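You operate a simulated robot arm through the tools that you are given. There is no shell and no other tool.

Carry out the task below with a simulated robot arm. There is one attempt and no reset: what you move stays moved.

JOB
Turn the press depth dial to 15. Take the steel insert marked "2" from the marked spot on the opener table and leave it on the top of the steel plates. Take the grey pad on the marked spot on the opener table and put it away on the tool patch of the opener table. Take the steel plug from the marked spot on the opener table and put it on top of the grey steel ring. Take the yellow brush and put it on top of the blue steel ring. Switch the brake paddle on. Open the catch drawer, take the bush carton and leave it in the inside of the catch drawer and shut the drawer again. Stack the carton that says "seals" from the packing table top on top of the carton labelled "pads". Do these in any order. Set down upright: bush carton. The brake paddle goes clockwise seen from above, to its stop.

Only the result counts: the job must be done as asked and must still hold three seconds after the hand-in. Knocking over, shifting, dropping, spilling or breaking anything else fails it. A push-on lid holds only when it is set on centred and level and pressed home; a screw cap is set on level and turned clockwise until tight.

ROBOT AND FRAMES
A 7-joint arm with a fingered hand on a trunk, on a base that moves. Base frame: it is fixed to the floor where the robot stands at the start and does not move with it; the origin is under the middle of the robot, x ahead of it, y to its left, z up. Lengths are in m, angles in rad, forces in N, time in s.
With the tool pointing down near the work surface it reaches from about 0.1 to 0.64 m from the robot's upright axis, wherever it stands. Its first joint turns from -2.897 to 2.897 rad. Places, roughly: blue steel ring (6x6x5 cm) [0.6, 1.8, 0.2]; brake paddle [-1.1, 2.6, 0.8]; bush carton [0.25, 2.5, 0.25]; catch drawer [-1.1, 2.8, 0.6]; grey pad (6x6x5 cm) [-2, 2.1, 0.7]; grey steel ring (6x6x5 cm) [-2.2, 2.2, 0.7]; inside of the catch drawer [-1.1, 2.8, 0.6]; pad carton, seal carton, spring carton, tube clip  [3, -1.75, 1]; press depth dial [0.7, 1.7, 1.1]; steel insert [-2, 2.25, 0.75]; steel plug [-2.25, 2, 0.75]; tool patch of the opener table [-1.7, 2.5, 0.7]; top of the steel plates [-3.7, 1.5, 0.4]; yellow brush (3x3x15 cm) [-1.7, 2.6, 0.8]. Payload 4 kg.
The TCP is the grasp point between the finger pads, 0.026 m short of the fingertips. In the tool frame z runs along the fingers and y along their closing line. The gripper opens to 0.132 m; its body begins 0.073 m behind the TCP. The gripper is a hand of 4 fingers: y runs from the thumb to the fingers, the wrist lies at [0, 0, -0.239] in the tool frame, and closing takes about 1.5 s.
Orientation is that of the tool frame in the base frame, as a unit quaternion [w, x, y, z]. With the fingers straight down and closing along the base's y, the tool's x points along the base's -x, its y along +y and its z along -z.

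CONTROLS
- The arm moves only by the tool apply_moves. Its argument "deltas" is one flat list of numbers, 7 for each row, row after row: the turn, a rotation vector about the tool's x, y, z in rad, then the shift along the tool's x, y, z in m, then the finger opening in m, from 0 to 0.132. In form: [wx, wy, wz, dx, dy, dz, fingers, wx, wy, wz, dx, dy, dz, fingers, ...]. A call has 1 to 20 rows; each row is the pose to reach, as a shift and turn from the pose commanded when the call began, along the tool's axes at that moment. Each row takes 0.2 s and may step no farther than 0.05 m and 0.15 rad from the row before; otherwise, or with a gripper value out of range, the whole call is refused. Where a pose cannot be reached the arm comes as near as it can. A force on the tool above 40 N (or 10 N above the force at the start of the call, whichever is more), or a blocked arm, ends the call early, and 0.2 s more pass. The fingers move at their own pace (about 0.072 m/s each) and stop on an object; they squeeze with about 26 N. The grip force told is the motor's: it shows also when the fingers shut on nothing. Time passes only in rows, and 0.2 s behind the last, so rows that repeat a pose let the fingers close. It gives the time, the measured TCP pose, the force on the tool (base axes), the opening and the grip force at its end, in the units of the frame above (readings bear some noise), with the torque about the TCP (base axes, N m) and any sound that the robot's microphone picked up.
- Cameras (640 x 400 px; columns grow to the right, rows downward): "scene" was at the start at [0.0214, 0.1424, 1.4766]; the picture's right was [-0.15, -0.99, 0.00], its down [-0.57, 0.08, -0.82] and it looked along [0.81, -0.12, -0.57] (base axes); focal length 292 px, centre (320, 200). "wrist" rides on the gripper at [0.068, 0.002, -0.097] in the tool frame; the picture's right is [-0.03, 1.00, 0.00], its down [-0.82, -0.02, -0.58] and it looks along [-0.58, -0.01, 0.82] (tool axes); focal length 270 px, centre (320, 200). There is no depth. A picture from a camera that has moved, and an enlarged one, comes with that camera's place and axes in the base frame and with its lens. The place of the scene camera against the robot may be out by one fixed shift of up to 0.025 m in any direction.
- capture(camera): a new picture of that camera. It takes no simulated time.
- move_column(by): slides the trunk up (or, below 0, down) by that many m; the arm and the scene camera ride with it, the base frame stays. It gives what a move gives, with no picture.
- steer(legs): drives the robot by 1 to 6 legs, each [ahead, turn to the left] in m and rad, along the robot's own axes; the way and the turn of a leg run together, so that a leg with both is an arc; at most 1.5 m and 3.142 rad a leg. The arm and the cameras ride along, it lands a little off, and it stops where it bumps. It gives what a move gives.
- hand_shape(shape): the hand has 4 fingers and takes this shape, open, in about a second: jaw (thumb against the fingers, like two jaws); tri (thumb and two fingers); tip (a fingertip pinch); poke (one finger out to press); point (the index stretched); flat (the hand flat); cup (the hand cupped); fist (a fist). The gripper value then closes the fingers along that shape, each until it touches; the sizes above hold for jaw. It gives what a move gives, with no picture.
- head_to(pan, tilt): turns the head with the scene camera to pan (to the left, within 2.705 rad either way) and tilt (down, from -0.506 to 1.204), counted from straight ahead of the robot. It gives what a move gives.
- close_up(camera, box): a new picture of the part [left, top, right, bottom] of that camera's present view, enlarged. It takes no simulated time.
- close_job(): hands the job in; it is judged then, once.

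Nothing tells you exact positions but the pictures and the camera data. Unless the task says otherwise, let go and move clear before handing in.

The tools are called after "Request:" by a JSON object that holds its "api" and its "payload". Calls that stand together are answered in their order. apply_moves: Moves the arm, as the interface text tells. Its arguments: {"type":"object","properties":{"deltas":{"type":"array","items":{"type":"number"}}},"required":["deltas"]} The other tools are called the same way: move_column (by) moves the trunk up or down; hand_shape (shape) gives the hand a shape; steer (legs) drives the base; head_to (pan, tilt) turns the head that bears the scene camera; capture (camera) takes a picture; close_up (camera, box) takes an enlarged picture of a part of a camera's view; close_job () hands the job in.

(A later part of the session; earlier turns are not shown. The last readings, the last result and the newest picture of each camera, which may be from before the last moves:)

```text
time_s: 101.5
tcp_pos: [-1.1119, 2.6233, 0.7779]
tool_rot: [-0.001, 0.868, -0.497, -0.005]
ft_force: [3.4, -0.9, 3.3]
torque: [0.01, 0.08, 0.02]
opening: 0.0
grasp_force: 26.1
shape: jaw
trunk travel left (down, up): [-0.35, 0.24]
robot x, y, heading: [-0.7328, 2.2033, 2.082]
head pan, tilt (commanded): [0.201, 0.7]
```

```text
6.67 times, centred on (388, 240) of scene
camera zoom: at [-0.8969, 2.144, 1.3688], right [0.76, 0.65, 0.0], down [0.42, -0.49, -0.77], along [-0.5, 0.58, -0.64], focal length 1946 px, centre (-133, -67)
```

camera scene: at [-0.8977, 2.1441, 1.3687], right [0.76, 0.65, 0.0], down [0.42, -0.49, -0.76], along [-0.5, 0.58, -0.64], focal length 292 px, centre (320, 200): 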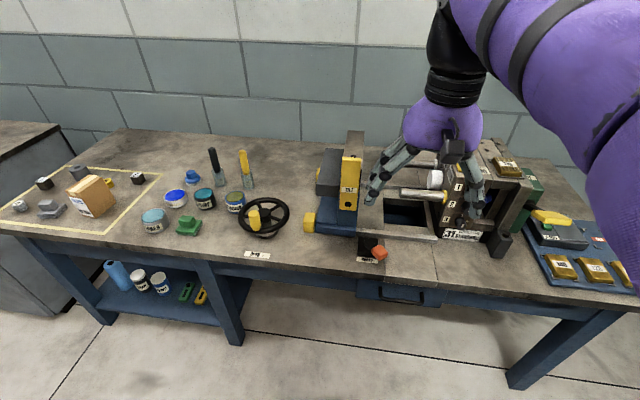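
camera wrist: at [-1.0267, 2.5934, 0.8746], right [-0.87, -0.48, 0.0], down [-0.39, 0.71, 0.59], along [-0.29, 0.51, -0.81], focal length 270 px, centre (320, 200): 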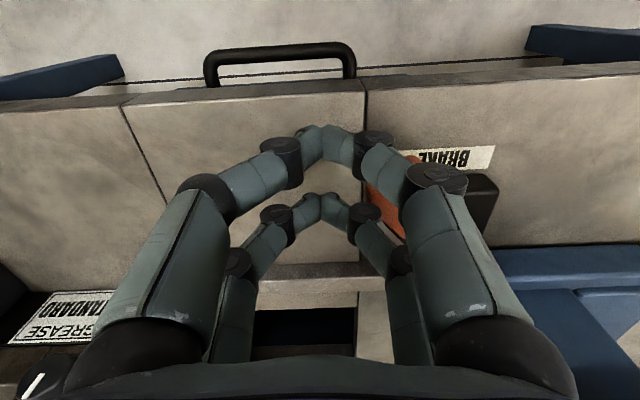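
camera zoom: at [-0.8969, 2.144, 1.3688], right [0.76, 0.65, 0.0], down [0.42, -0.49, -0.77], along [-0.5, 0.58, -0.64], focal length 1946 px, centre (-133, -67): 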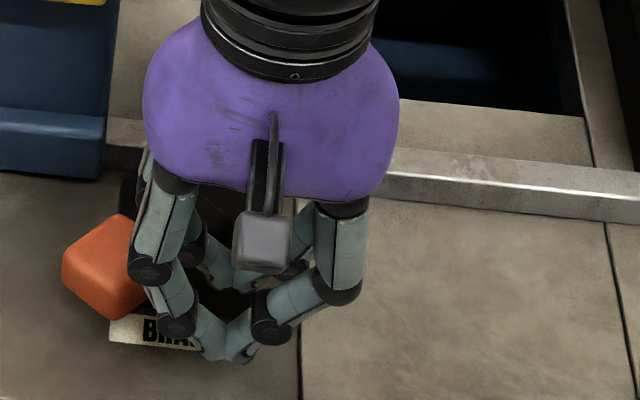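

The paddle swung over to the left. I'll push on until it meets its stop.

Request:
{"api": "apply_moves", "payload": {"deltas": [0, 0, 0, 0, 0.01, 0, 0, 0, 0, 0, -0.003, 0.02, 0, 0, 0, 0, 0, -0.006, 0.03, 0, 0, 0, 0, 0, -0.008, 0.035, 0, 0]}}

Request:
{"api": "close_up", "payload": {"camera": "scene", "box": [330, 210, 426, 270]}}

Request:
{"api": "capture", "payload": {"camera": "wrist"}}

```text
time_s: 102.5
tcp_pos: [-1.1417, 2.6153, 0.7798]
tool_rot: [-0.003, 0.867, -0.498, -0.007]
ft_force: [24.9, 14.4, 21.5]
torque: [0.12, -0.26, 0.28]
opening: 0.0002
grasp_force: 26.1
shape: jaw
trunk travel left (down, up): [-0.35, 0.24]
robot x, y, heading: [-0.7322, 2.2038, 2.085]
head pan, tilt (commanded): [0.201, 0.7]
```

```text
6.67 times, centred on (378, 240) of scene
camera zoom: at [-0.8944, 2.1444, 1.3693], right [0.76, 0.65, 0.0], down [0.42, -0.49, -0.77], along [-0.5, 0.58, -0.64], focal length 1946 px, centre (-67, -67)
```

zoom: 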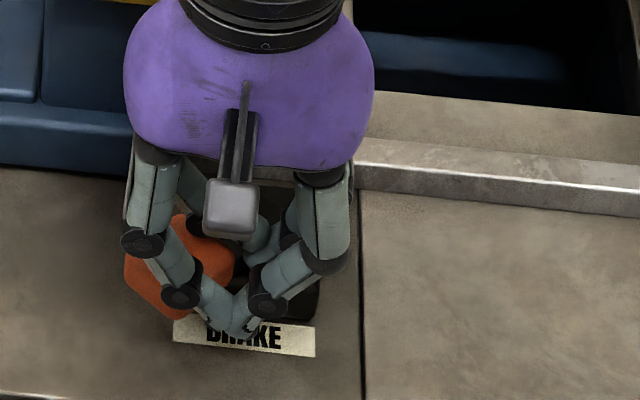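

```text
taken
camera wrist: at [-1.1097, 2.5532, 0.8757], right [-0.88, -0.48, 0.0], down [-0.39, 0.71, 0.59], along [-0.28, 0.51, -0.81], focal length 270 px, centre (320, 200)
```

wrist: 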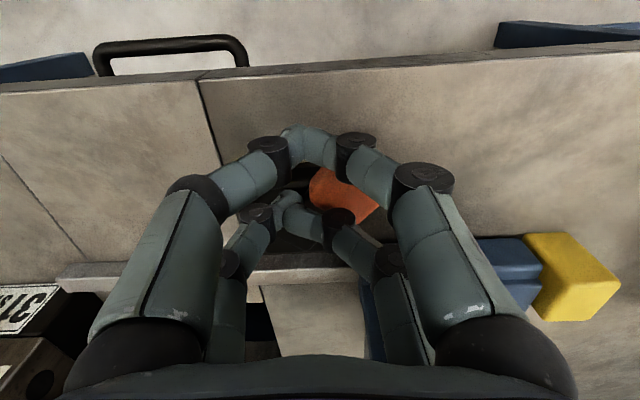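

Force rose to about 35 N, so it's at the stop. I'll back off, rise and check.

Request:
{"api": "apply_moves", "payload": {"deltas": [0, 0, 0, 0, -0.015, 0, 0, 0, 0, 0, 0, -0.03, -0.02, 0, 0, 0, 0, 0, -0.03, -0.06, 0, 0, 0, 0, 0, -0.03, -0.1, 0, 0, 0, 0, 0, -0.03, -0.15, 0, 0, 0, 0, 0, -0.03, -0.2, 0, 0, 0, 0, 0.02, -0.03, -0.24, 0]}}

Request:
{"api": "capture", "payload": {"camera": "wrist"}}

Request:
{"api": "close_up", "payload": {"camera": "scene", "box": [330, 210, 426, 270]}}

```text
time_s: 104.1
tcp_pos: [-1.11, 2.6071, 1.0208]
tool_rot: [-0.002, 0.868, -0.497, -0.005]
ft_force: [-0.3, 0.5, -0.1]
torque: [0.02, 0.02, 0.03]
opening: 0.0
grasp_force: 26.2
shape: jaw
trunk travel left (down, up): [-0.35, 0.24]
robot x, y, heading: [-0.7346, 2.2036, 2.082]
head pan, tilt (commanded): [0.201, 0.7]
```

```text
taken
camera wrist: at [-1.0774, 2.5447, 1.116], right [-0.87, -0.48, 0.0], down [-0.39, 0.71, 0.59], along [-0.29, 0.51, -0.81], focal length 270 px, centre (320, 200)
```

wrist: 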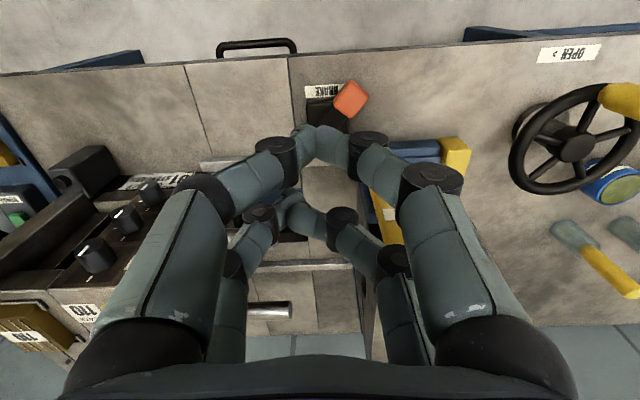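

```text
6.67 times, centred on (378, 240) of scene
camera zoom: at [-0.8978, 2.1445, 1.3687], right [0.76, 0.65, 0.0], down [0.42, -0.49, -0.76], along [-0.5, 0.58, -0.64], focal length 1946 px, centre (-67, -67)
```

zoom: 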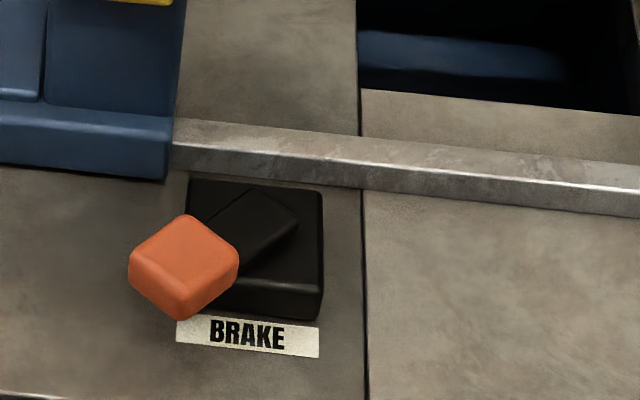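

The brake paddle is now at its clockwise stop. Next the drawer: I'll back off a little and turn the hand to point forward, so the fingers can close above and below the handle bar.

Request:
{"api": "steer", "payload": {"legs": [[-0.2, 0.0]]}}

Request:
{"api": "apply_moves", "payload": {"deltas": [0, -0.15, 0, 0, -0.03, 0, 0.06, 0, -0.3, 0, 0, -0.06, 0, 0.1, 0, -0.45, 0, 0, -0.09, 0, 0.1, 0, -0.6, 0, 0, -0.1, 0, 0.1, 0, -0.75, 0, 0, -0.1, 0, 0.1, 0, -0.9, 0, 0, -0.1, 0, 0.1, 0, -1.05, 0, 0, -0.1, 0, 0.1, 0, -1.2, 0, 0, -0.1, 0, 0.1, 0, -1.35, 0, 0, -0.1, 0, 0.1, 0, -1.5, 0, 0, -0.1, 0, 0.1, 0, -1.571, 0, 0, -0.1, 0, 0.1]}}

Request:
{"api": "capture", "payload": {"camera": "scene"}}

```text
time_s: 105.7
tcp_pos: [-1.0129, 2.4321, 1.0178]
tool_rot: [-0.002, 0.868, -0.496, -0.006]
ft_force: [-0.5, -0.1, 0.1]
torque: [-0.04, 0.0, 0.01]
opening: 0.0001
grasp_force: 26.1
shape: jaw
trunk travel left (down, up): [-0.35, 0.24]
robot x, y, heading: [-0.6363, 2.0311, 2.086]
head pan, tilt (commanded): [0.201, 0.7]
```

```text
time_s: 108.1
tcp_pos: [-0.9306, 2.4897, 1.022]
tool_rot: [0.354, -0.609, 0.351, 0.617]
ft_force: [0.3, -0.6, 0.0]
torque: [0.0, 0.02, -0.04]
opening: 0.0996
grasp_force: 0.1
shape: jaw
out of reach, approached as far as the arm can: row 11
trunk travel left (down, up): [-0.35, 0.24]
robot x, y, heading: [-0.636, 2.0312, 2.078]
head pan, tilt (commanded): [0.201, 0.7]
```

```text
taken
camera scene: at [-0.7996, 1.9692, 1.3687], right [0.76, 0.65, 0.0], down [0.42, -0.49, -0.76], along [-0.5, 0.58, -0.64], focal length 292 px, centre (320, 200)
```

scene: 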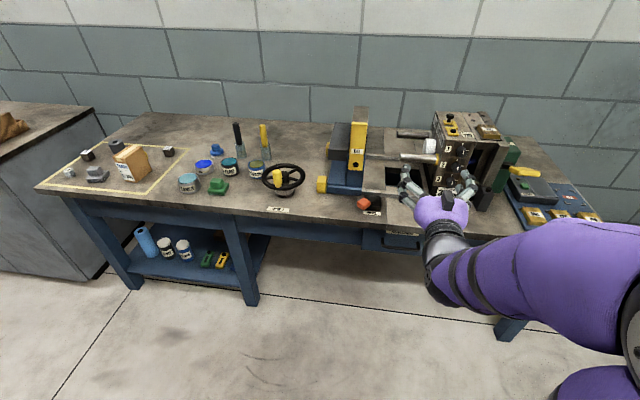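

The hand points forward now. I'll roll it 90° so it closes vertically, and lower the trunk.

Request:
{"api": "apply_moves", "payload": {"deltas": [0, 0, 0.15, 0, 0, 0, 0.1, 0, 0, 0.3, 0, 0, 0, 0.1, 0, 0, 0.45, 0, 0, 0, 0.1, 0, 0, 0.6, 0, 0, 0, 0.1, 0, 0, 0.75, 0, 0, 0, 0.1, 0, 0, 0.9, 0, 0, 0, 0.1, 0, 0, 1.05, 0, 0, 0, 0.1, 0, 0, 1.2, 0, 0, 0, 0.1, 0, 0, 1.35, 0, 0, 0, 0.1, 0, 0, 1.5, 0, 0, 0, 0.1, 0, 0, 1.571, 0, 0, 0, 0.1]}}

Request:
{"api": "move_column", "payload": {"by": -0.3}}

Request:
{"api": "head_to", "payload": {"pan": 0.0, "tilt": 0.7}}

Request:
{"api": "capture", "payload": {"camera": "scene"}}

Request:
{"api": "capture", "payload": {"camera": "wrist"}}

```text
time_s: 110.5
tcp_pos: [-0.9312, 2.49, 1.0242]
tool_rot: [-0.188, -0.183, 0.679, 0.685]
ft_force: [-0.3, -0.1, 0.4]
torque: [-0.03, 0.01, 0.04]
opening: 0.0999
grasp_force: 0.0
shape: jaw
trunk travel left (down, up): [-0.35, 0.24]
robot x, y, heading: [-0.6348, 2.0298, 2.08]
head pan, tilt (commanded): [0.201, 0.7]
```

```text
time_s: 113.5
tcp_pos: [-0.9323, 2.4893, 0.7228]
tool_rot: [-0.187, -0.183, 0.679, 0.686]
ft_force: [0.3, 1.0, -0.5]
torque: [-0.03, -0.01, -0.02]
opening: 0.0997
grasp_force: 0.2
shape: jaw
trunk travel left (down, up): [-0.05, 0.54]
robot x, y, heading: [-0.6344, 2.0289, 2.082]
head pan, tilt (commanded): [0.201, 0.7]
```

```text
time_s: 114.3
tcp_pos: [-0.9312, 2.4896, 0.7228]
tool_rot: [-0.187, -0.184, 0.679, 0.686]
ft_force: [0.7, -0.3, -0.3]
torque: [0.0, 0.0, -0.02]
opening: 0.0997
grasp_force: 0.1
shape: jaw
trunk travel left (down, up): [-0.05, 0.54]
robot x, y, heading: [-0.6336, 2.0294, 2.079]
head pan, tilt (commanded): [0.0, 0.7]
```

```text
taken
camera scene: at [-0.7857, 1.979, 1.0687], right [0.87, 0.49, 0.0], down [0.32, -0.56, -0.76], along [-0.37, 0.67, -0.64], focal length 292 px, centre (320, 200)
```

scene: 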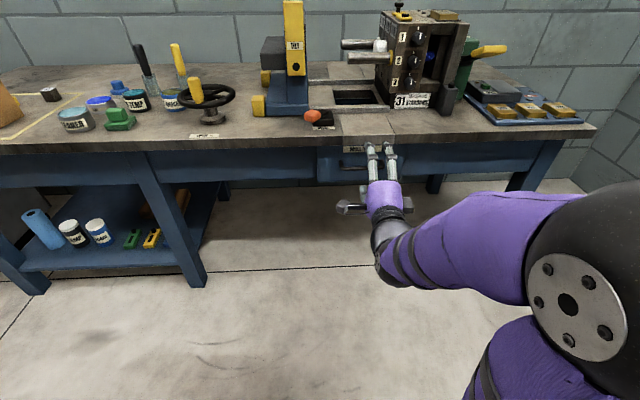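

```text
taken
camera wrist: at [-0.9419, 2.3704, 0.7248], right [0.03, 0.01, 1.0], down [1.0, -0.09, -0.03], along [0.09, 1.0, -0.01], focal length 270 px, centre (320, 200)
```

wrist: 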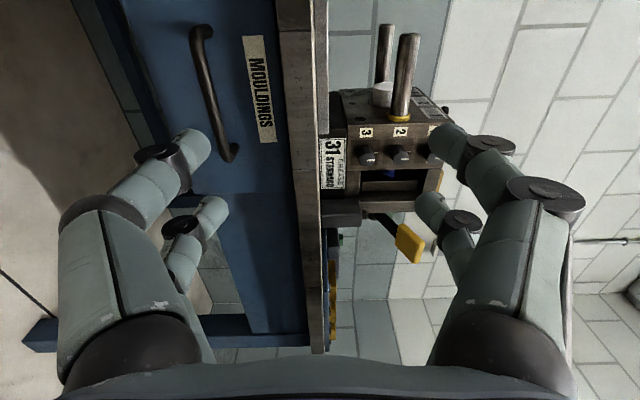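

The handle bar's centre is about [-1.018, 2.638, 0.619], 0.10 m lower and 0.17 m ahead of the TCP. I'll lower the hand to its height first, then look again.

Request:
{"api": "apply_moves", "payload": {"deltas": [0, 0, 0, 0, -0.035, 0.0, 0.08, 0, 0, 0, 0, -0.07, 0.0, 0.06, 0, 0, 0, 0, -0.104, 0.02, 0.06, 0, 0, 0, 0, -0.104, 0.06, 0.06, 0, 0, 0, 0, -0.104, 0.09, 0.06, 0, 0, 0, 0, -0.104, 0.09, 0.06]}}

Request:
{"api": "capture", "payload": {"camera": "wrist"}}

Request:
{"api": "capture", "payload": {"camera": "scene"}}

```text
time_s: 115.7
tcp_pos: [-0.9755, 2.568, 0.6205]
tool_rot: [-0.188, -0.183, 0.679, 0.686]
ft_force: [0.7, -0.9, 0.2]
torque: [-0.02, 0.01, -0.01]
opening: 0.0604
grasp_force: 0.0
shape: jaw
out of reach, approached as far as the arm can: row 1, 2, 3
trunk travel left (down, up): [-0.05, 0.54]
robot x, y, heading: [-0.6343, 2.0249, 2.085]
head pan, tilt (commanded): [0.0, 0.7]
```

```text
taken
camera wrist: at [-0.9859, 2.4489, 0.6221], right [0.03, 0.0, 1.0], down [1.0, -0.09, -0.03], along [0.09, 1.0, -0.01], focal length 270 px, centre (320, 200)
```

wrist: 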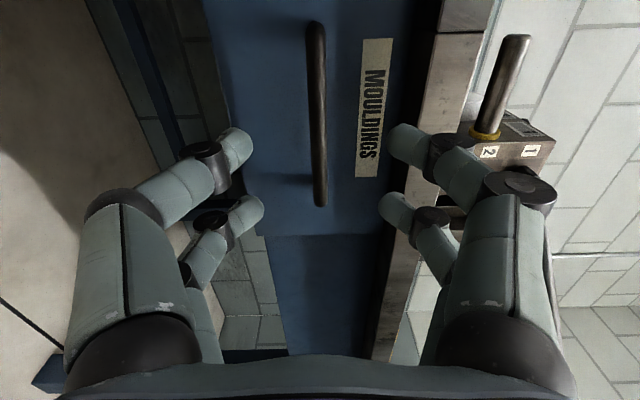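

```text
taken
camera scene: at [-0.7857, 1.979, 1.0687], right [0.87, 0.49, 0.0], down [0.31, -0.56, -0.76], along [-0.37, 0.67, -0.64], focal length 292 px, centre (320, 200)
```

scene: 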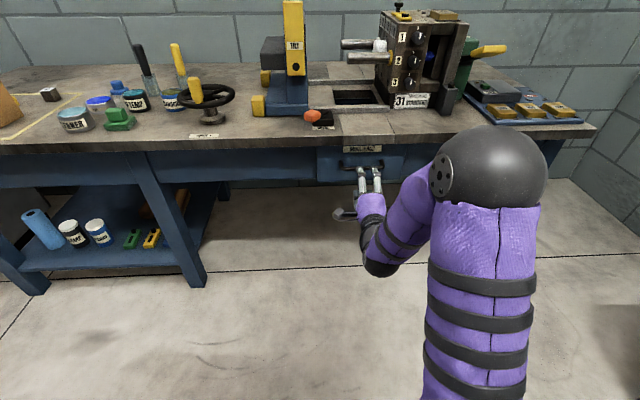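

The bar is level with the TCP. I'll move forward around it and close.

Request:
{"api": "apply_moves", "payload": {"deltas": [0, 0, 0, 0.012, -0.001, 0.02, 0.06, 0, 0, 0, 0.012, -0.001, 0.05, 0.06, 0, 0, 0, 0.012, -0.001, 0.074, 0.06, 0, 0, 0, 0.012, -0.001, 0.074, 0.04, 0, 0, 0, 0.012, -0.001, 0.074, 0.02, 0, 0, 0, 0.012, -0.001, 0.074, 0.0, 0, 0, 0, 0.012, -0.001, 0.074, 0.0, 0, 0, 0, 0.012, -0.001, 0.074, 0.0]}}

Request:
{"api": "capture", "payload": {"camera": "wrist"}}

```text
time_s: 117.5
tcp_pos: [-1.0244, 2.6262, 0.6194]
tool_rot: [-0.187, -0.184, 0.679, 0.685]
ft_force: [-5.0, 7.7, 1.2]
torque: [0.04, 0.02, 0.04]
opening: 0.0
grasp_force: 26.1
shape: jaw
trunk travel left (down, up): [-0.05, 0.54]
robot x, y, heading: [-0.6346, 2.0259, 2.08]
head pan, tilt (commanded): [0.0, 0.7]
```

```text
taken
camera wrist: at [-1.0346, 2.5075, 0.6207], right [0.03, 0.0, 1.0], down [1.0, -0.09, -0.03], along [0.09, 1.0, -0.01], focal length 270 px, centre (320, 200)
```

wrist: 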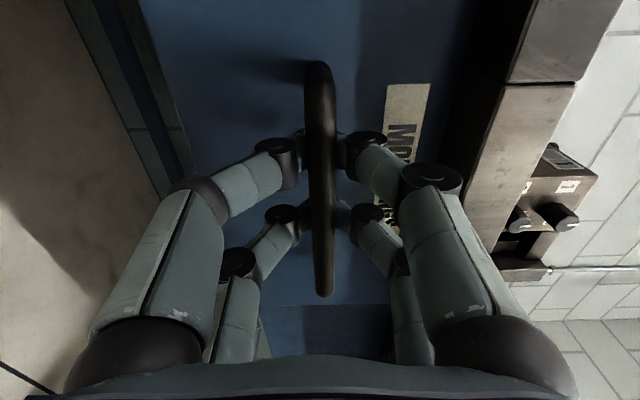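

The fingers are hooked behind the bar. I'll pull the drawer towards me.

Request:
{"api": "apply_moves", "payload": {"deltas": [0, 0, 0, 0, 0, -0.02, 0, 0, 0, 0, 0, 0, -0.04, 0, 0, 0, 0, 0, 0, -0.06, 0, 0, 0, 0, 0, 0, -0.08, 0, 0, 0, 0, 0, 0, -0.1, 0]}}

Request:
{"api": "capture", "payload": {"camera": "scene"}}

Request:
{"api": "capture", "payload": {"camera": "wrist"}}

```text
time_s: 118.7
tcp_pos: [-0.9767, 2.539, 0.6166]
tool_rot: [-0.187, -0.185, 0.678, 0.686]
ft_force: [-0.4, 0.4, 1.6]
torque: [0.03, -0.01, 0.0]
opening: 0.0
grasp_force: 25.8
shape: jaw
trunk travel left (down, up): [-0.05, 0.54]
robot x, y, heading: [-0.6365, 2.0275, 2.081]
head pan, tilt (commanded): [0.0, 0.7]
```

```text
taken
camera scene: at [-0.7857, 1.9791, 1.0687], right [0.87, 0.49, 0.0], down [0.31, -0.56, -0.76], along [-0.37, 0.67, -0.64], focal length 292 px, centre (320, 200)
```

scene: 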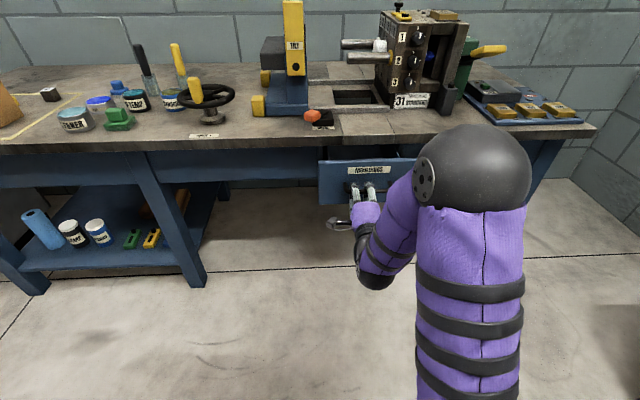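

```text
taken
camera wrist: at [-0.9864, 2.4187, 0.619], right [0.03, 0.01, 1.0], down [1.0, -0.08, -0.03], along [0.08, 1.0, -0.01], focal length 270 px, centre (320, 200)
```

wrist: 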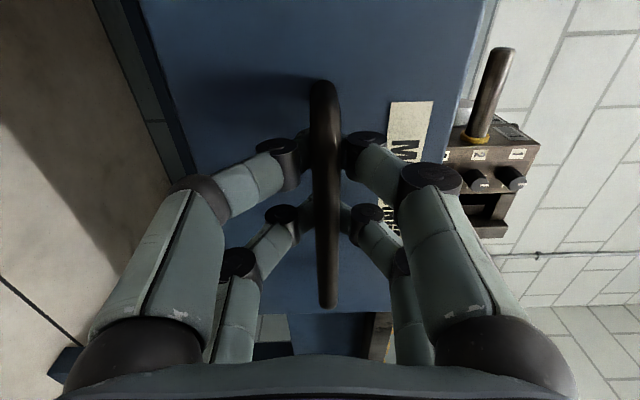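

Request:
{"api": "apply_moves", "payload": {"deltas": [0, 0, 0, 0, 0, -0.025, 0, 0, 0, 0, 0, 0, -0.05, 0, 0, 0, 0, 0, 0, -0.075, 0, 0, 0, 0, 0, 0, -0.1, 0, 0, 0, 0, 0, 0, -0.12, 0]}}

Request:
{"api": "head_to", "payload": {"pan": 0.0, "tilt": 0.9}}

Request:
{"api": "capture", "payload": {"camera": "scene"}}

```text
time_s: 119.9
tcp_pos: [-0.9594, 2.4987, 0.619]
tool_rot: [-0.18, -0.178, 0.681, 0.687]
ft_force: [26.9, 20.5, -2.8]
torque: [-0.04, -0.03, -0.67]
opening: 0.0
grasp_force: 26.0
shape: jaw
out of reach, approached as far as the arm can: row 2, 3, 4, 5
trunk travel left (down, up): [-0.05, 0.54]
robot x, y, heading: [-0.6355, 2.0299, 2.081]
head pan, tilt (commanded): [0.0, 0.7]
```

```text
time_s: 120.6
tcp_pos: [-0.959, 2.4986, 0.6192]
tool_rot: [-0.181, -0.177, 0.682, 0.686]
ft_force: [29.6, 18.9, -3.7]
torque: [-0.01, -0.06, -0.62]
opening: 0.0
grasp_force: 26.5
shape: jaw
trunk travel left (down, up): [-0.05, 0.54]
robot x, y, heading: [-0.6307, 2.0271, 2.077]
head pan, tilt (commanded): [0.0, 0.901]
```

```text
taken
camera scene: at [-0.7798, 1.972, 1.0528], right [0.87, 0.49, 0.0], down [0.38, -0.68, -0.62], along [-0.3, 0.54, -0.78], focal length 292 px, centre (320, 200)
```

scene: 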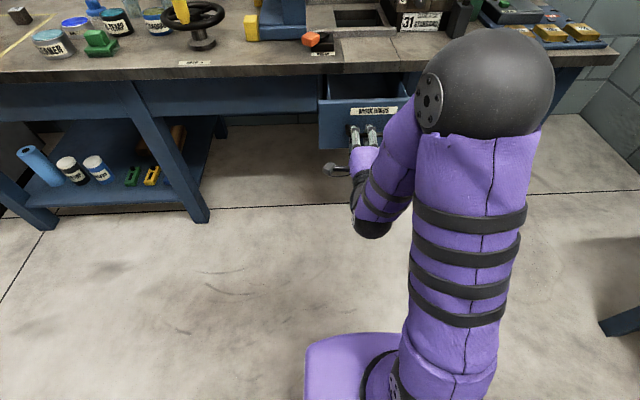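

The arm is at its limit, so I'll finish the pull by driving backwards.

Request:
{"api": "steer", "payload": {"legs": [[-0.1, 0.0]]}}

Request:
{"api": "capture", "payload": {"camera": "scene"}}

Request:
{"api": "capture", "payload": {"camera": "wrist"}}

```text
time_s: 121.6
tcp_pos: [-0.9244, 2.4455, 0.6196]
tool_rot: [-0.175, -0.174, 0.681, 0.689]
ft_force: [2.8, 0.8, 0.4]
torque: [0.02, 0.01, -0.05]
opening: 0.0001
grasp_force: 25.6
shape: jaw
trunk travel left (down, up): [-0.05, 0.54]
robot x, y, heading: [-0.603, 1.976, 2.082]
head pan, tilt (commanded): [0.0, 0.901]
stopped in leg 1: the force on the tool passed its limit at 46 N (the readings are from after the stop); the commanded pose is now the measured one
```

```text
taken
camera scene: at [-0.7501, 1.9162, 1.0526], right [0.87, 0.49, 0.0], down [0.38, -0.68, -0.62], along [-0.3, 0.54, -0.78], focal length 292 px, centre (320, 200)
```

scene: 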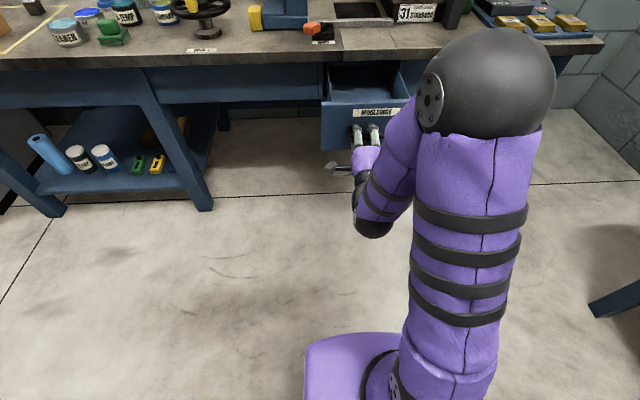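

```text
taken
camera wrist: at [-0.9393, 2.3273, 0.6209], right [0.03, 0.0, 1.0], down [0.99, -0.12, -0.03], along [0.12, 0.99, -0.01], focal length 270 px, centre (320, 200)
```

wrist: 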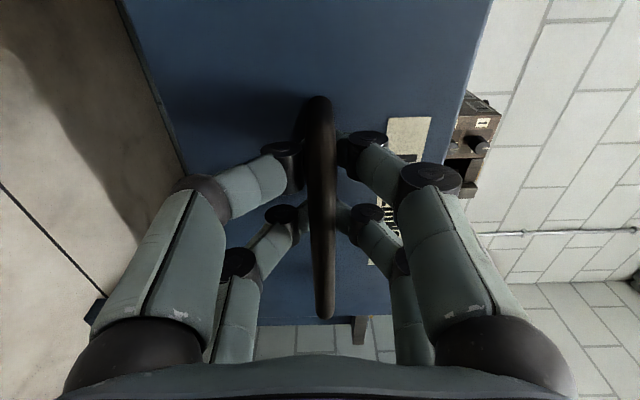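

The drawer stopped at about 0.2 m open, probably its end stop. I'll open the fingers and back away.

Request:
{"api": "apply_moves", "payload": {"deltas": [0, 0, 0, 0, 0, 0, 0.04, 0, 0, 0, 0, 0, 0, 0.08, 0, 0, 0, 0, 0, 0, 0.08, 0, 0, 0, 0, 0, 0, 0.08]}}

Request:
{"api": "steer", "payload": {"legs": [[-0.15, 0.0]]}}

Request:
{"api": "move_column", "payload": {"by": 0.4}}

Request:
{"api": "head_to", "payload": {"pan": 0.0, "tilt": 0.8}}

Request:
{"api": "capture", "payload": {"camera": "scene"}}

```text
time_s: 122.6
tcp_pos: [-0.9256, 2.4443, 0.6194]
tool_rot: [-0.176, -0.174, 0.682, 0.688]
ft_force: [0.7, 0.4, 0.3]
torque: [0.01, 0.01, -0.01]
opening: 0.0791
grasp_force: 0.0
shape: jaw
trunk travel left (down, up): [-0.05, 0.54]
robot x, y, heading: [-0.6025, 1.9763, 2.081]
head pan, tilt (commanded): [0.0, 0.901]
```

```text
time_s: 124.0
tcp_pos: [-0.8514, 2.3145, 0.6198]
tool_rot: [-0.176, -0.174, 0.682, 0.688]
ft_force: [-0.5, -0.1, -0.5]
torque: [-0.03, 0.03, -0.01]
opening: 0.0793
grasp_force: 0.1
shape: jaw
trunk travel left (down, up): [-0.05, 0.54]
robot x, y, heading: [-0.5292, 1.8429, 2.078]
head pan, tilt (commanded): [0.0, 0.901]
```

```text
time_s: 127.8
tcp_pos: [-0.8519, 2.313, 1.0191]
tool_rot: [-0.176, -0.174, 0.682, 0.688]
ft_force: [0.0, -0.3, 0.3]
torque: [0.0, 0.0, 0.0]
opening: 0.0797
grasp_force: 0.0
shape: jaw
trunk travel left (down, up): [-0.45, 0.14]
robot x, y, heading: [-0.527, 1.8448, 2.077]
head pan, tilt (commanded): [0.0, 0.901]
```

```text
time_s: 128.5
tcp_pos: [-0.8517, 2.3141, 1.018]
tool_rot: [-0.176, -0.174, 0.682, 0.688]
ft_force: [0.3, -0.8, 0.2]
torque: [-0.01, -0.02, 0.01]
opening: 0.0795
grasp_force: 0.0
shape: jaw
trunk travel left (down, up): [-0.45, 0.14]
robot x, y, heading: [-0.5283, 1.8417, 2.082]
head pan, tilt (commanded): [0.0, 0.799]
```

```text
taken
camera scene: at [-0.6788, 1.7886, 1.4604], right [0.87, 0.49, 0.0], down [0.35, -0.63, -0.7], along [-0.34, 0.61, -0.72], focal length 292 px, centre (320, 200)
```

scene: 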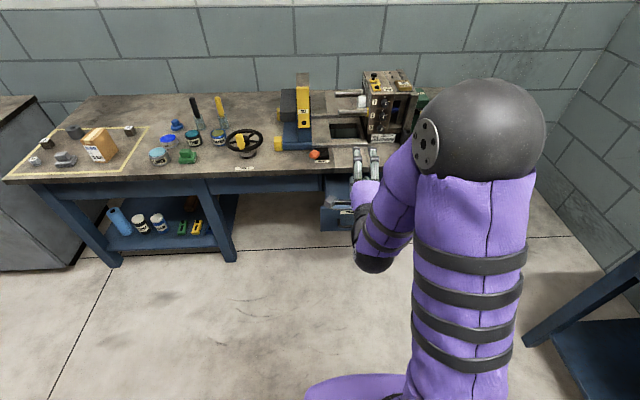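

Request:
{"api": "close_up", "payload": {"camera": "scene", "box": [300, 155, 396, 215]}}

Request:
{"api": "capture", "payload": {"camera": "wrist"}}

```text
6.67 times, centred on (348, 185) of scene
camera zoom: at [-0.6788, 1.7886, 1.4604], right [0.87, 0.49, 0.0], down [0.35, -0.63, -0.7], along [-0.34, 0.61, -0.72], focal length 1946 px, centre (133, 300)
```

zoom: 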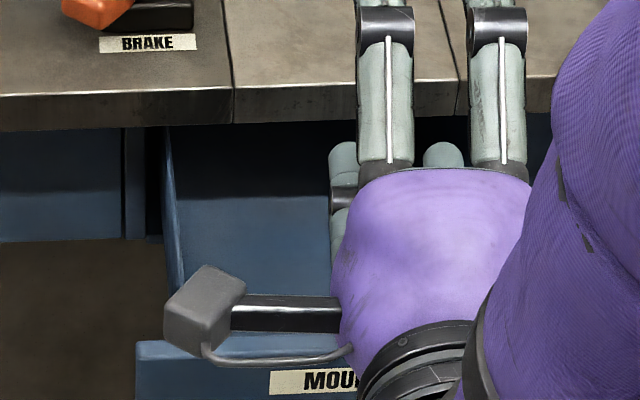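

```text
taken
camera wrist: at [-0.8655, 2.195, 1.0208], right [0.03, 0.0, 1.0], down [0.99, -0.11, -0.03], along [0.11, 0.99, -0.01], focal length 270 px, centre (320, 200)
```

wrist: 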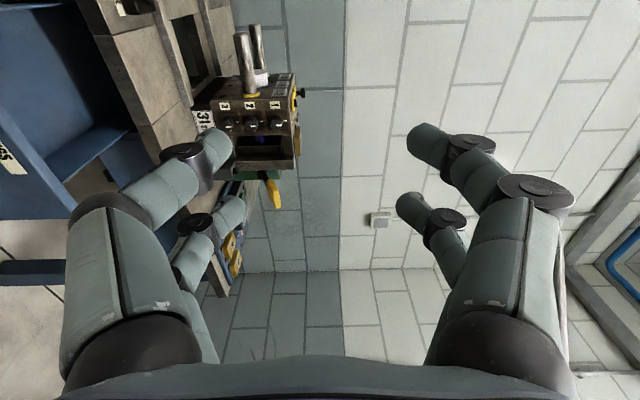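

The drawer is open and empty. Now I'll turn the hand back to pointing down before driving to the left end of the table.

Request:
{"api": "apply_moves", "payload": {"deltas": [0, 0, -0.15, 0, 0, 0, 0.1, 0, 0, -0.3, 0, 0, 0, 0.1, 0, 0, -0.45, 0, 0, 0, 0.1, 0, 0, -0.6, 0, 0, 0, 0.1, 0, 0, -0.75, 0, 0, 0, 0.1, 0, 0, -0.9, 0, 0, 0, 0.1, 0, 0, -1.05, 0, 0, 0, 0.1, 0, 0, -1.2, 0, 0, 0, 0.1, 0, 0, -1.35, 0, 0, 0, 0.1, 0, 0, -1.5, 0, 0, 0, 0.1, 0, 0, -1.571, 0, 0, 0, 0.1]}}

Request:
{"api": "apply_moves", "payload": {"deltas": [0, 0.15, 0, 0, 0, 0, 0.1, 0, 0.3, 0, 0, 0, 0, 0.1, 0, 0.45, 0, 0, 0, 0, 0.1, 0, 0.6, 0, 0, 0, 0, 0.1, 0, 0.75, 0, 0, 0, 0, 0.1, 0, 0.9, 0, 0, 0, 0, 0.1, 0, 1.05, 0, 0, 0, 0, 0.1, 0, 1.2, 0, 0, 0, 0, 0.1, 0, 1.35, 0, 0, 0, 0, 0.1, 0, 1.5, 0, 0, 0, 0, 0.1, 0, 1.565, 0, 0, 0, 0, 0.1]}}

```text
time_s: 130.9
tcp_pos: [-0.8512, 2.3126, 1.0186]
tool_rot: [0.362, -0.606, 0.358, 0.611]
ft_force: [-0.1, -0.8, -0.1]
torque: [0.01, 0.0, 0.02]
opening: 0.0998
grasp_force: 0.1
shape: jaw
trunk travel left (down, up): [-0.45, 0.14]
robot x, y, heading: [-0.5289, 1.8456, 2.082]
head pan, tilt (commanded): [0.0, 0.799]
```

```text
time_s: 133.3
tcp_pos: [-0.8509, 2.3145, 1.0195]
tool_rot: [-0.004, 0.86, -0.51, -0.006]
ft_force: [0.2, 0.0, -0.7]
torque: [-0.03, -0.01, 0.0]
opening: 0.0996
grasp_force: 0.0
shape: jaw
out of reach, approached as far as the arm can: row 6
trunk travel left (down, up): [-0.45, 0.14]
robot x, y, heading: [-0.5286, 1.8449, 2.081]
head pan, tilt (commanded): [0.0, 0.799]
```

Request:
{"api": "apply_moves", "payload": {"deltas": [0, 0, 0, 0.04, 0, -0.02, 0.132, 0, 0, 0, 0.08, 0, -0.04, 0.132, 0, 0, 0, 0.12, 0, -0.06, 0.132, 0, 0, 0, 0.15, 0, -0.08, 0.132, 0, 0, 0, 0.15, 0, -0.08, 0.132]}}

Request:
{"api": "steer", "payload": {"legs": [[0.0, 1.057], [1.08, 0.0], [0.0, -1.04]]}}

Request:
{"api": "head_to", "payload": {"pan": 0.0, "tilt": 0.8}}

Request:
{"api": "capture", "payload": {"camera": "scene"}}

Request:
{"api": "capture", "payload": {"camera": "wrist"}}

```text
time_s: 134.5
tcp_pos: [-0.7758, 2.1806, 1.0979]
tool_rot: [-0.004, 0.86, -0.51, -0.006]
ft_force: [0.5, 0.5, -0.4]
torque: [0.04, 0.02, 0.01]
opening: 0.132
grasp_force: 0.1
shape: jaw
trunk travel left (down, up): [-0.45, 0.14]
robot x, y, heading: [-0.5262, 1.842, 2.08]
head pan, tilt (commanded): [0.0, 0.799]
```

```text
time_s: 145.8
tcp_pos: [-1.8647, 2.17, 1.0965]
tool_rot: [-0.004, 0.873, -0.487, -0.006]
ft_force: [-0.5, 0.5, 0.1]
torque: [0.02, 0.01, 0.01]
opening: 0.1319
grasp_force: 0.1
shape: jaw
trunk travel left (down, up): [-0.45, 0.14]
robot x, y, heading: [-1.5997, 1.8455, 2.132]
head pan, tilt (commanded): [0.0, 0.799]
```

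```text
time_s: 146.4
tcp_pos: [-1.8662, 2.1706, 1.0978]
tool_rot: [-0.004, 0.873, -0.487, -0.006]
ft_force: [0.2, -0.5, 0.1]
torque: [-0.02, -0.03, 0.01]
opening: 0.1319
grasp_force: 0.1
shape: jaw
trunk travel left (down, up): [-0.45, 0.14]
robot x, y, heading: [-1.6013, 1.8467, 2.132]
head pan, tilt (commanded): [0.0, 0.799]
```

```text
taken
camera scene: at [-1.7477, 1.7834, 1.4605], right [0.85, 0.53, 0.0], down [0.38, -0.61, -0.7], along [-0.37, 0.59, -0.72], focal length 292 px, centre (320, 200)
```

scene: 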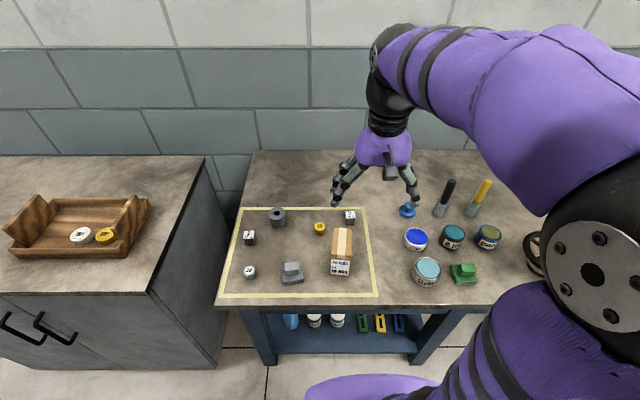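

```text
taken
camera wrist: at [-1.8309, 2.1086, 1.1943], right [-0.86, -0.5, 0.0], down [-0.41, 0.7, 0.59], along [-0.3, 0.51, -0.81], focal length 270 px, centre (320, 200)
```

wrist: 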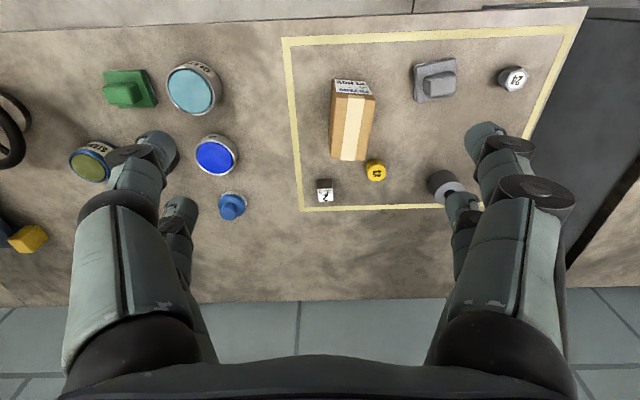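

I now see everything on the marked spot: pad, silver plug, ring, inserts 1 and 2, a yellow plug and the filters carton. I'll zoom for details and look for the tool patch.

Request:
{"api": "close_up", "payload": {"camera": "scene", "box": [215, 195, 375, 295]}}

Request:
{"api": "close_up", "payload": {"camera": "scene", "box": [370, 170, 530, 310]}}

Request:
{"api": "close_up", "payload": {"camera": "wrist", "box": [280, 40, 560, 215]}}

Request:
{"api": "close_up", "payload": {"camera": "wrist", "box": [40, 40, 280, 240]}}

```text
4.00 times, centred on (295, 245) of scene
camera zoom: at [-1.7477, 1.7834, 1.4605], right [0.85, 0.53, 0.0], down [0.38, -0.61, -0.7], along [-0.37, 0.59, -0.72], focal length 1168 px, centre (420, 20)
```

zoom: 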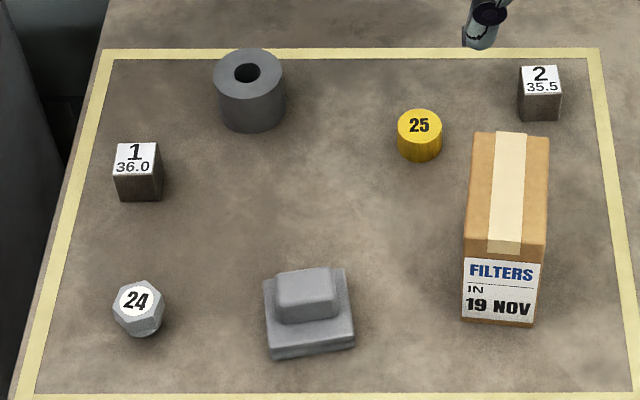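

```text
2.86 times, centred on (450, 240) of scene
camera zoom: at [-1.7477, 1.7834, 1.4605], right [0.85, 0.53, 0.0], down [0.38, -0.61, -0.7], along [-0.37, 0.59, -0.72], focal length 834 px, centre (-51, 86)
```

zoom: 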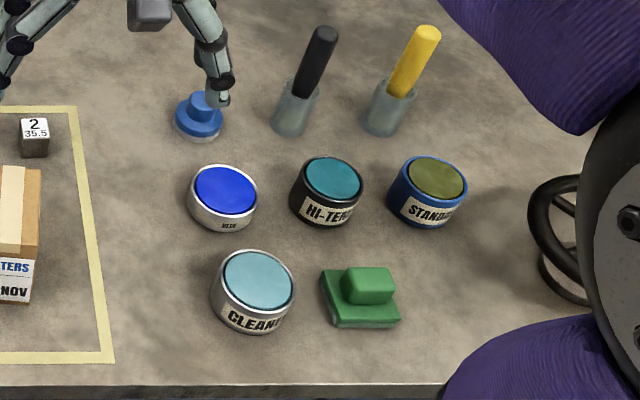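

```text
2.29 times, centred on (420, 128) of wrist
camera zoom: at [-1.8309, 2.1086, 1.1943], right [-0.86, -0.5, 0.0], down [-0.41, 0.7, 0.59], along [-0.3, 0.51, -0.81], focal length 618 px, centre (91, 366)
```

zoom: 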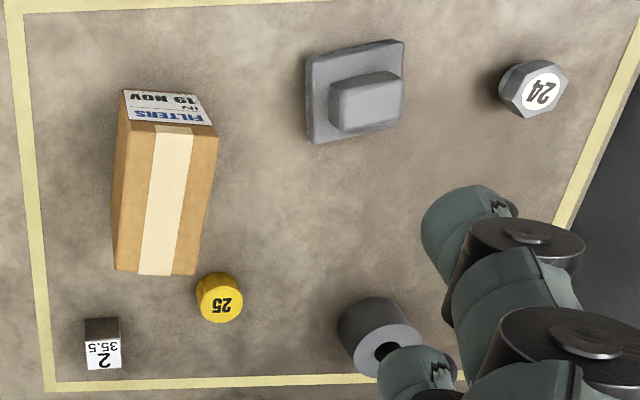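

```text
2.00 times, centred on (160, 140) of wrist
camera zoom: at [-1.8309, 2.1086, 1.1943], right [-0.86, -0.5, 0.0], down [-0.41, 0.7, 0.59], along [-0.3, 0.51, -0.81], focal length 541 px, centre (640, 320)
```

zoom: 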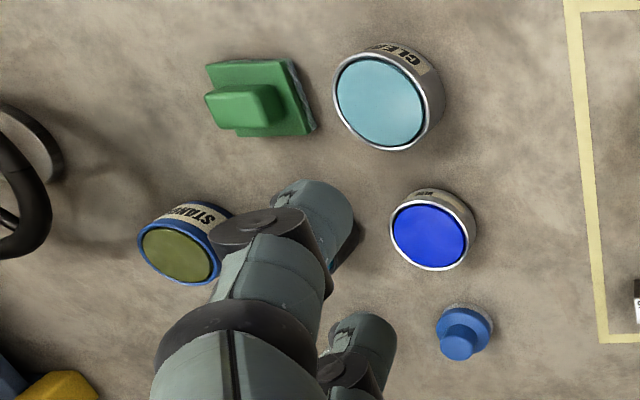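

Nothing on the table top marks the tool patch, so I'll go by its given place among the tools. First the grey pad: I'll move the hand over it, levelling the small tilt.

Request:
{"api": "apply_moves", "payload": {"deltas": [0, 0.0144, 0, -0.01, 0.045, 0, 0.132, 0, 0.0144, 0, -0.02, 0.09, 0, 0.132, 0, 0.0144, 0, -0.03, 0.135, 0, 0.132, 0, 0.0144, 0, -0.031, 0.18, 0, 0.132, 0, 0.0144, 0, -0.031, 0.18, 0, 0.132]}}

Request:
{"api": "apply_moves", "payload": {"deltas": [0, 0, 0.15, 0, 0, 0.02, 0.132, 0, 0, 0.3, 0, 0, 0.04, 0.132, 0, 0, 0.45, 0, 0, 0.06, 0.132, 0, 0, 0.6, 0, 0, 0.08, 0.132, 0, 0, 0.75, 0, 0, 0.08, 0.132, 0, 0, 0.9, 0, 0, 0.08, 0.132, 0, 0, 1.05, 0, 0, 0.08, 0.132, 0, 0, 1.2, 0, 0, 0.08, 0.132, 0, 0, 1.35, 0, 0, 0.08, 0.132, 0, 0, 1.5, 0, 0, 0.08, 0.132, 0, 0, 1.571, 0, 0, 0.08, 0.132]}}

Request:
{"api": "capture", "payload": {"camera": "wrist"}}

Request:
{"api": "capture", "payload": {"camera": "scene"}}

```text
time_s: 147.6
tcp_pos: [-2.0359, 2.1014, 1.0969]
tool_rot: [0.001, 0.874, -0.486, 0.0]
ft_force: [0.4, 0.6, -0.6]
torque: [0.02, -0.01, 0.01]
opening: 0.1319
grasp_force: 0.0
shape: jaw
trunk travel left (down, up): [-0.45, 0.14]
robot x, y, heading: [-1.6028, 1.8442, 2.126]
head pan, tilt (commanded): [0.0, 0.799]
```

```text
time_s: 150.0
tcp_pos: [-2.0348, 2.1022, 1.0176]
tool_rot: [0.0, -0.271, 0.962, 0.0]
ft_force: [-0.9, -0.7, 0.2]
torque: [0.02, 0.02, 0.0]
opening: 0.1317
grasp_force: 0.1
shape: jaw
trunk travel left (down, up): [-0.45, 0.14]
robot x, y, heading: [-1.6007, 1.8429, 2.137]
head pan, tilt (commanded): [0.0, 0.799]
```

```text
taken
camera wrist: at [-2.0945, 2.0667, 1.1156], right [-0.5, 0.87, 0.0], down [0.71, 0.41, 0.58], along [0.5, 0.29, -0.82], focal length 270 px, centre (320, 200)
```

wrist: 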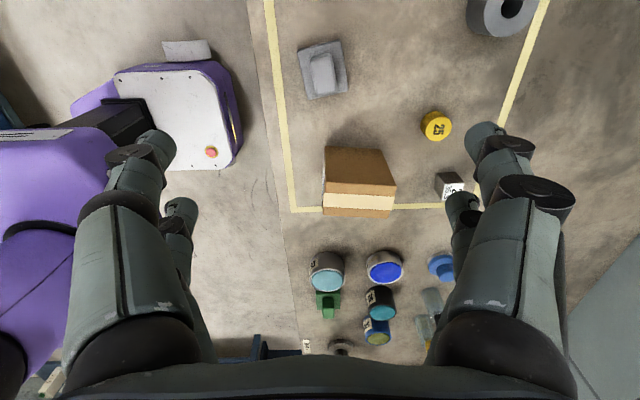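

```text
taken
camera scene: at [-1.7477, 1.7834, 1.4604], right [0.85, 0.53, 0.0], down [0.38, -0.61, -0.7], along [-0.37, 0.59, -0.72], focal length 292 px, centre (320, 200)
```

scene: 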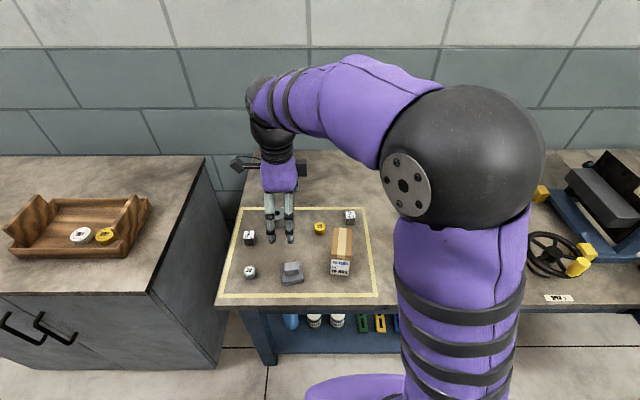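

Request:
{"api": "close_up", "payload": {"camera": "wrist", "box": [272, 40, 368, 100]}}

```text
6.67 times, centred on (320, 70) of wrist
camera zoom: at [-2.0945, 2.0667, 1.1156], right [-0.5, 0.87, 0.0], down [0.71, 0.41, 0.58], along [0.5, 0.29, -0.82], focal length 1802 px, centre (320, 1067)
```

zoom: 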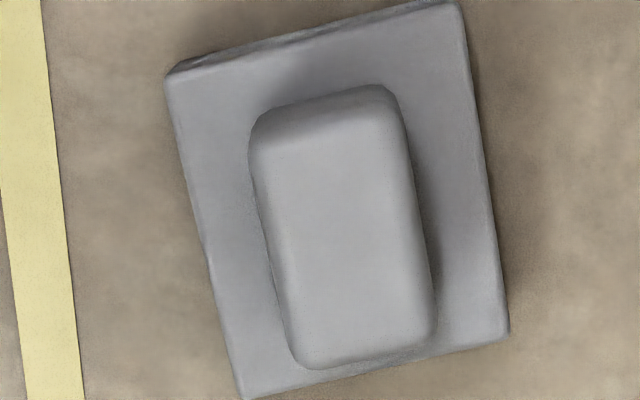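

The pad's handle block is about 26×40 mm, turned ~10°, with its top near z 0.76 (table ≈ 0.71). I'll align the hand, descend and check before gripping.

Request:
{"api": "apply_moves", "payload": {"deltas": [0, 0, -0.085, 0.0068, 0.0042, 0.04, 0.08, 0, 0, -0.17, 0.0068, 0.0042, 0.085, 0.08, 0, 0, -0.17, 0.0068, 0.0042, 0.13, 0.08, 0, 0, -0.17, 0.0068, 0.0042, 0.16, 0.08, 0, 0, -0.17, 0.0068, 0.0042, 0.16, 0.08]}}

Request:
{"api": "capture", "payload": {"camera": "wrist"}}

```text
time_s: 151.2
tcp_pos: [-2.0426, 2.1034, 0.8582]
tool_rot: [0.0, -0.354, 0.935, 0.0]
ft_force: [0.5, -1.0, 0.2]
torque: [0.02, 0.0, 0.01]
opening: 0.0806
grasp_force: 0.1
shape: jaw
trunk travel left (down, up): [-0.45, 0.14]
robot x, y, heading: [-1.6036, 1.8425, 2.134]
head pan, tilt (commanded): [0.0, 0.799]
```

```text
taken
camera wrist: at [-2.097, 2.058, 0.9558], right [-0.64, 0.77, 0.0], down [0.63, 0.52, 0.58], along [0.44, 0.37, -0.82], focal length 270 px, centre (320, 200)
```

wrist: 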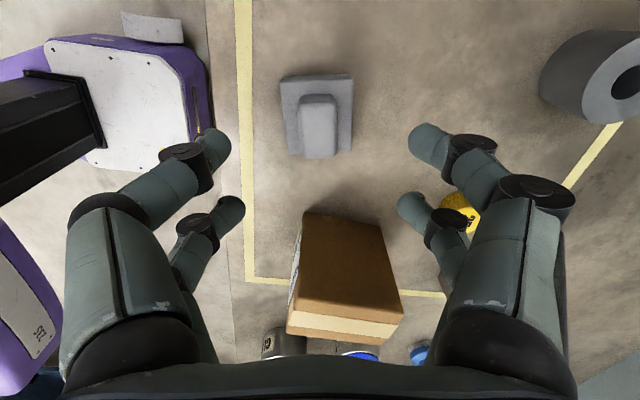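

Alignment looks right. I'll descend the rest and close on the handle block.

Request:
{"api": "apply_moves", "payload": {"deltas": [0, 0, 0, 0, 0, 0.045, 0.07, 0, 0, 0, 0, 0, 0.075, 0.07, 0, 0, 0, 0, 0, 0.09, 0.07, 0, 0, 0, 0, 0, 0.09, 0.05, 0, 0, 0, 0, 0, 0.09, 0.03, 0, 0, 0, 0, 0, 0.09, 0.0, 0, 0, 0, 0, 0, 0.09, 0.0]}}

Request:
{"api": "capture", "payload": {"camera": "wrist"}}

```text
time_s: 152.8
tcp_pos: [-2.042, 2.1007, 0.7691]
tool_rot: [0.0, -0.353, 0.935, 0.0]
ft_force: [-0.2, 0.6, 2.4]
torque: [0.01, -0.04, 0.02]
opening: 0.0201
grasp_force: 25.9
shape: jaw
trunk travel left (down, up): [-0.45, 0.14]
robot x, y, heading: [-1.6037, 1.8392, 2.133]
head pan, tilt (commanded): [0.0, 0.799]
```

```text
taken
camera wrist: at [-2.0955, 2.0557, 0.8655], right [-0.64, 0.77, 0.0], down [0.63, 0.52, 0.58], along [0.44, 0.37, -0.82], focal length 270 px, centre (320, 200)
```

wrist: 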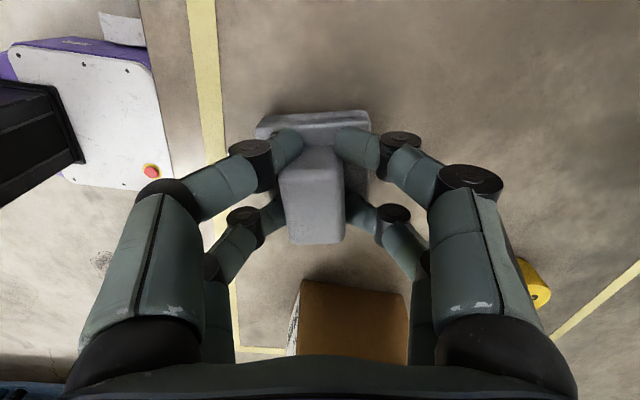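

The pad is gripped. The tools stand in a 3×3 grid with one free slot right of the green pad (about [-1.527, 2.415]), within the tool patch, so I'll lift and carry the pad there.

Request:
{"api": "apply_moves", "payload": {"deltas": [0, 0, 0, 0, 0, -0.04, 0, 0, 0, 0, 0, 0, -0.08, 0, 0, 0, 0, 0, 0, -0.12, 0, 0, 0, 0, 0, 0, -0.16, 0, 0, 0, 0, -0.045, -0.008, -0.17, 0, 0, 0, 0, -0.09, -0.016, -0.17, 0, 0, 0, 0, -0.135, -0.024, -0.17, 0, 0, 0, 0, -0.18, -0.032, -0.17, 0, 0, 0, 0, -0.225, -0.04, -0.17, 0, 0, 0, 0, -0.27, -0.048, -0.17, 0, 0, 0, 0, -0.315, -0.056, -0.17, 0, 0, 0, 0, -0.36, -0.064, -0.17, 0, 0, 0, 0, -0.405, -0.072, -0.17, 0, 0, 0, 0, -0.45, -0.08, -0.17, 0, 0, 0, 0, -0.495, -0.088, -0.17, 0, 0, 0, 0, -0.54, -0.096, -0.17, 0, 0, 0, 0, -0.585, -0.104, -0.17, 0, 0, 0, 0, -0.594, -0.105, -0.17, 0]}}

Request:
{"api": "capture", "payload": {"camera": "wrist"}}

Request:
{"api": "capture", "payload": {"camera": "scene"}}

```text
time_s: 156.6
tcp_pos: [-1.5286, 2.4162, 0.9365]
tool_rot: [-0.001, -0.355, 0.935, -0.001]
ft_force: [1.4, 0.0, 0.0]
torque: [-0.03, 0.03, -0.02]
opening: 0.0197
grasp_force: 26.0
shape: jaw
trunk travel left (down, up): [-0.45, 0.14]
robot x, y, heading: [-1.5973, 1.8426, 2.13]
head pan, tilt (commanded): [0.0, 0.799]
```

```text
taken
camera wrist: at [-1.5813, 2.3717, 1.0347], right [-0.64, 0.77, 0.0], down [0.63, 0.52, 0.58], along [0.44, 0.37, -0.82], focal length 270 px, centre (320, 200)
```

wrist: 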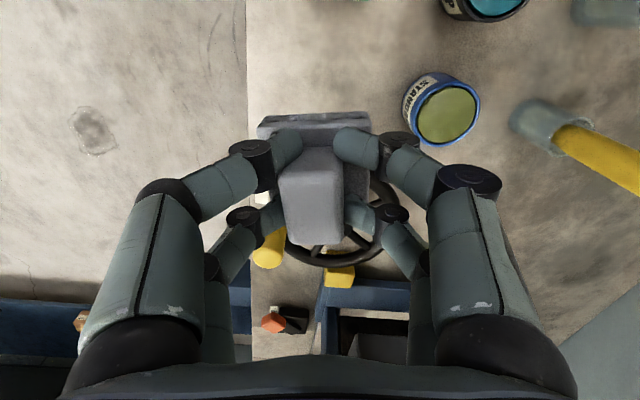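

```text
taken
camera scene: at [-1.7473, 1.7838, 1.4605], right [0.85, 0.53, 0.0], down [0.38, -0.61, -0.7], along [-0.37, 0.59, -0.72], focal length 292 px, centre (320, 200)
```

scene: 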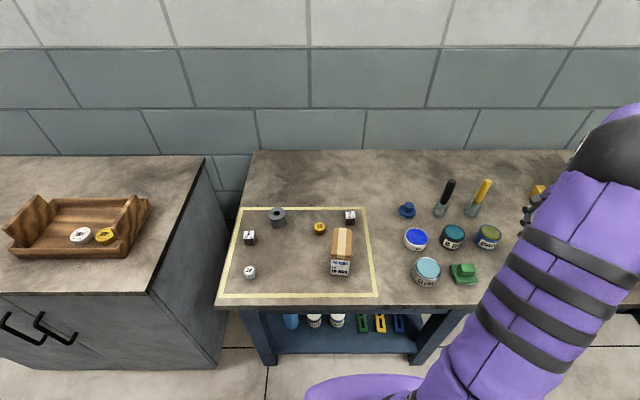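

The free slot lies below the hand, between the green pad and the handwheel. I'll shift slightly away from the wheel and lower the pad.

Request:
{"api": "apply_moves", "payload": {"deltas": [0, 0, 0, 0.0104, -0.0048, 0.03, 0, 0, 0, 0, 0.0104, -0.0048, 0.07, 0, 0, 0, 0, 0.0104, -0.0048, 0.11, 0, 0, 0, 0, 0.0104, -0.0048, 0.145, 0, 0, 0, 0, 0.0104, -0.0048, 0.16, 0, 0, 0, 0, 0.0104, -0.0048, 0.166, 0]}}

Request:
{"api": "capture", "payload": {"camera": "wrist"}}

```text
time_s: 158.0
tcp_pos: [-1.5339, 2.4058, 0.772]
tool_rot: [-0.001, -0.354, 0.935, 0.001]
ft_force: [0.4, -0.2, -0.9]
torque: [-0.04, -0.02, 0.01]
opening: 0.0195
grasp_force: 26.4
shape: jaw
trunk travel left (down, up): [-0.45, 0.14]
robot x, y, heading: [-1.6045, 1.8459, 2.137]
head pan, tilt (commanded): [0.0, 0.799]
```

```text
taken
camera wrist: at [-1.5867, 2.3616, 0.8692], right [-0.64, 0.77, 0.0], down [0.63, 0.52, 0.58], along [0.44, 0.37, -0.82], focal length 270 px, centre (320, 200)
```

wrist: 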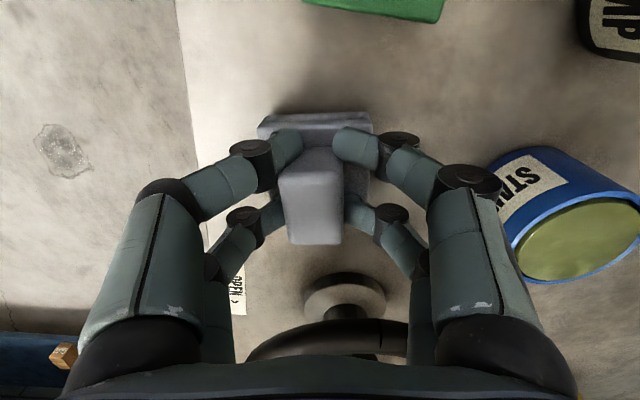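

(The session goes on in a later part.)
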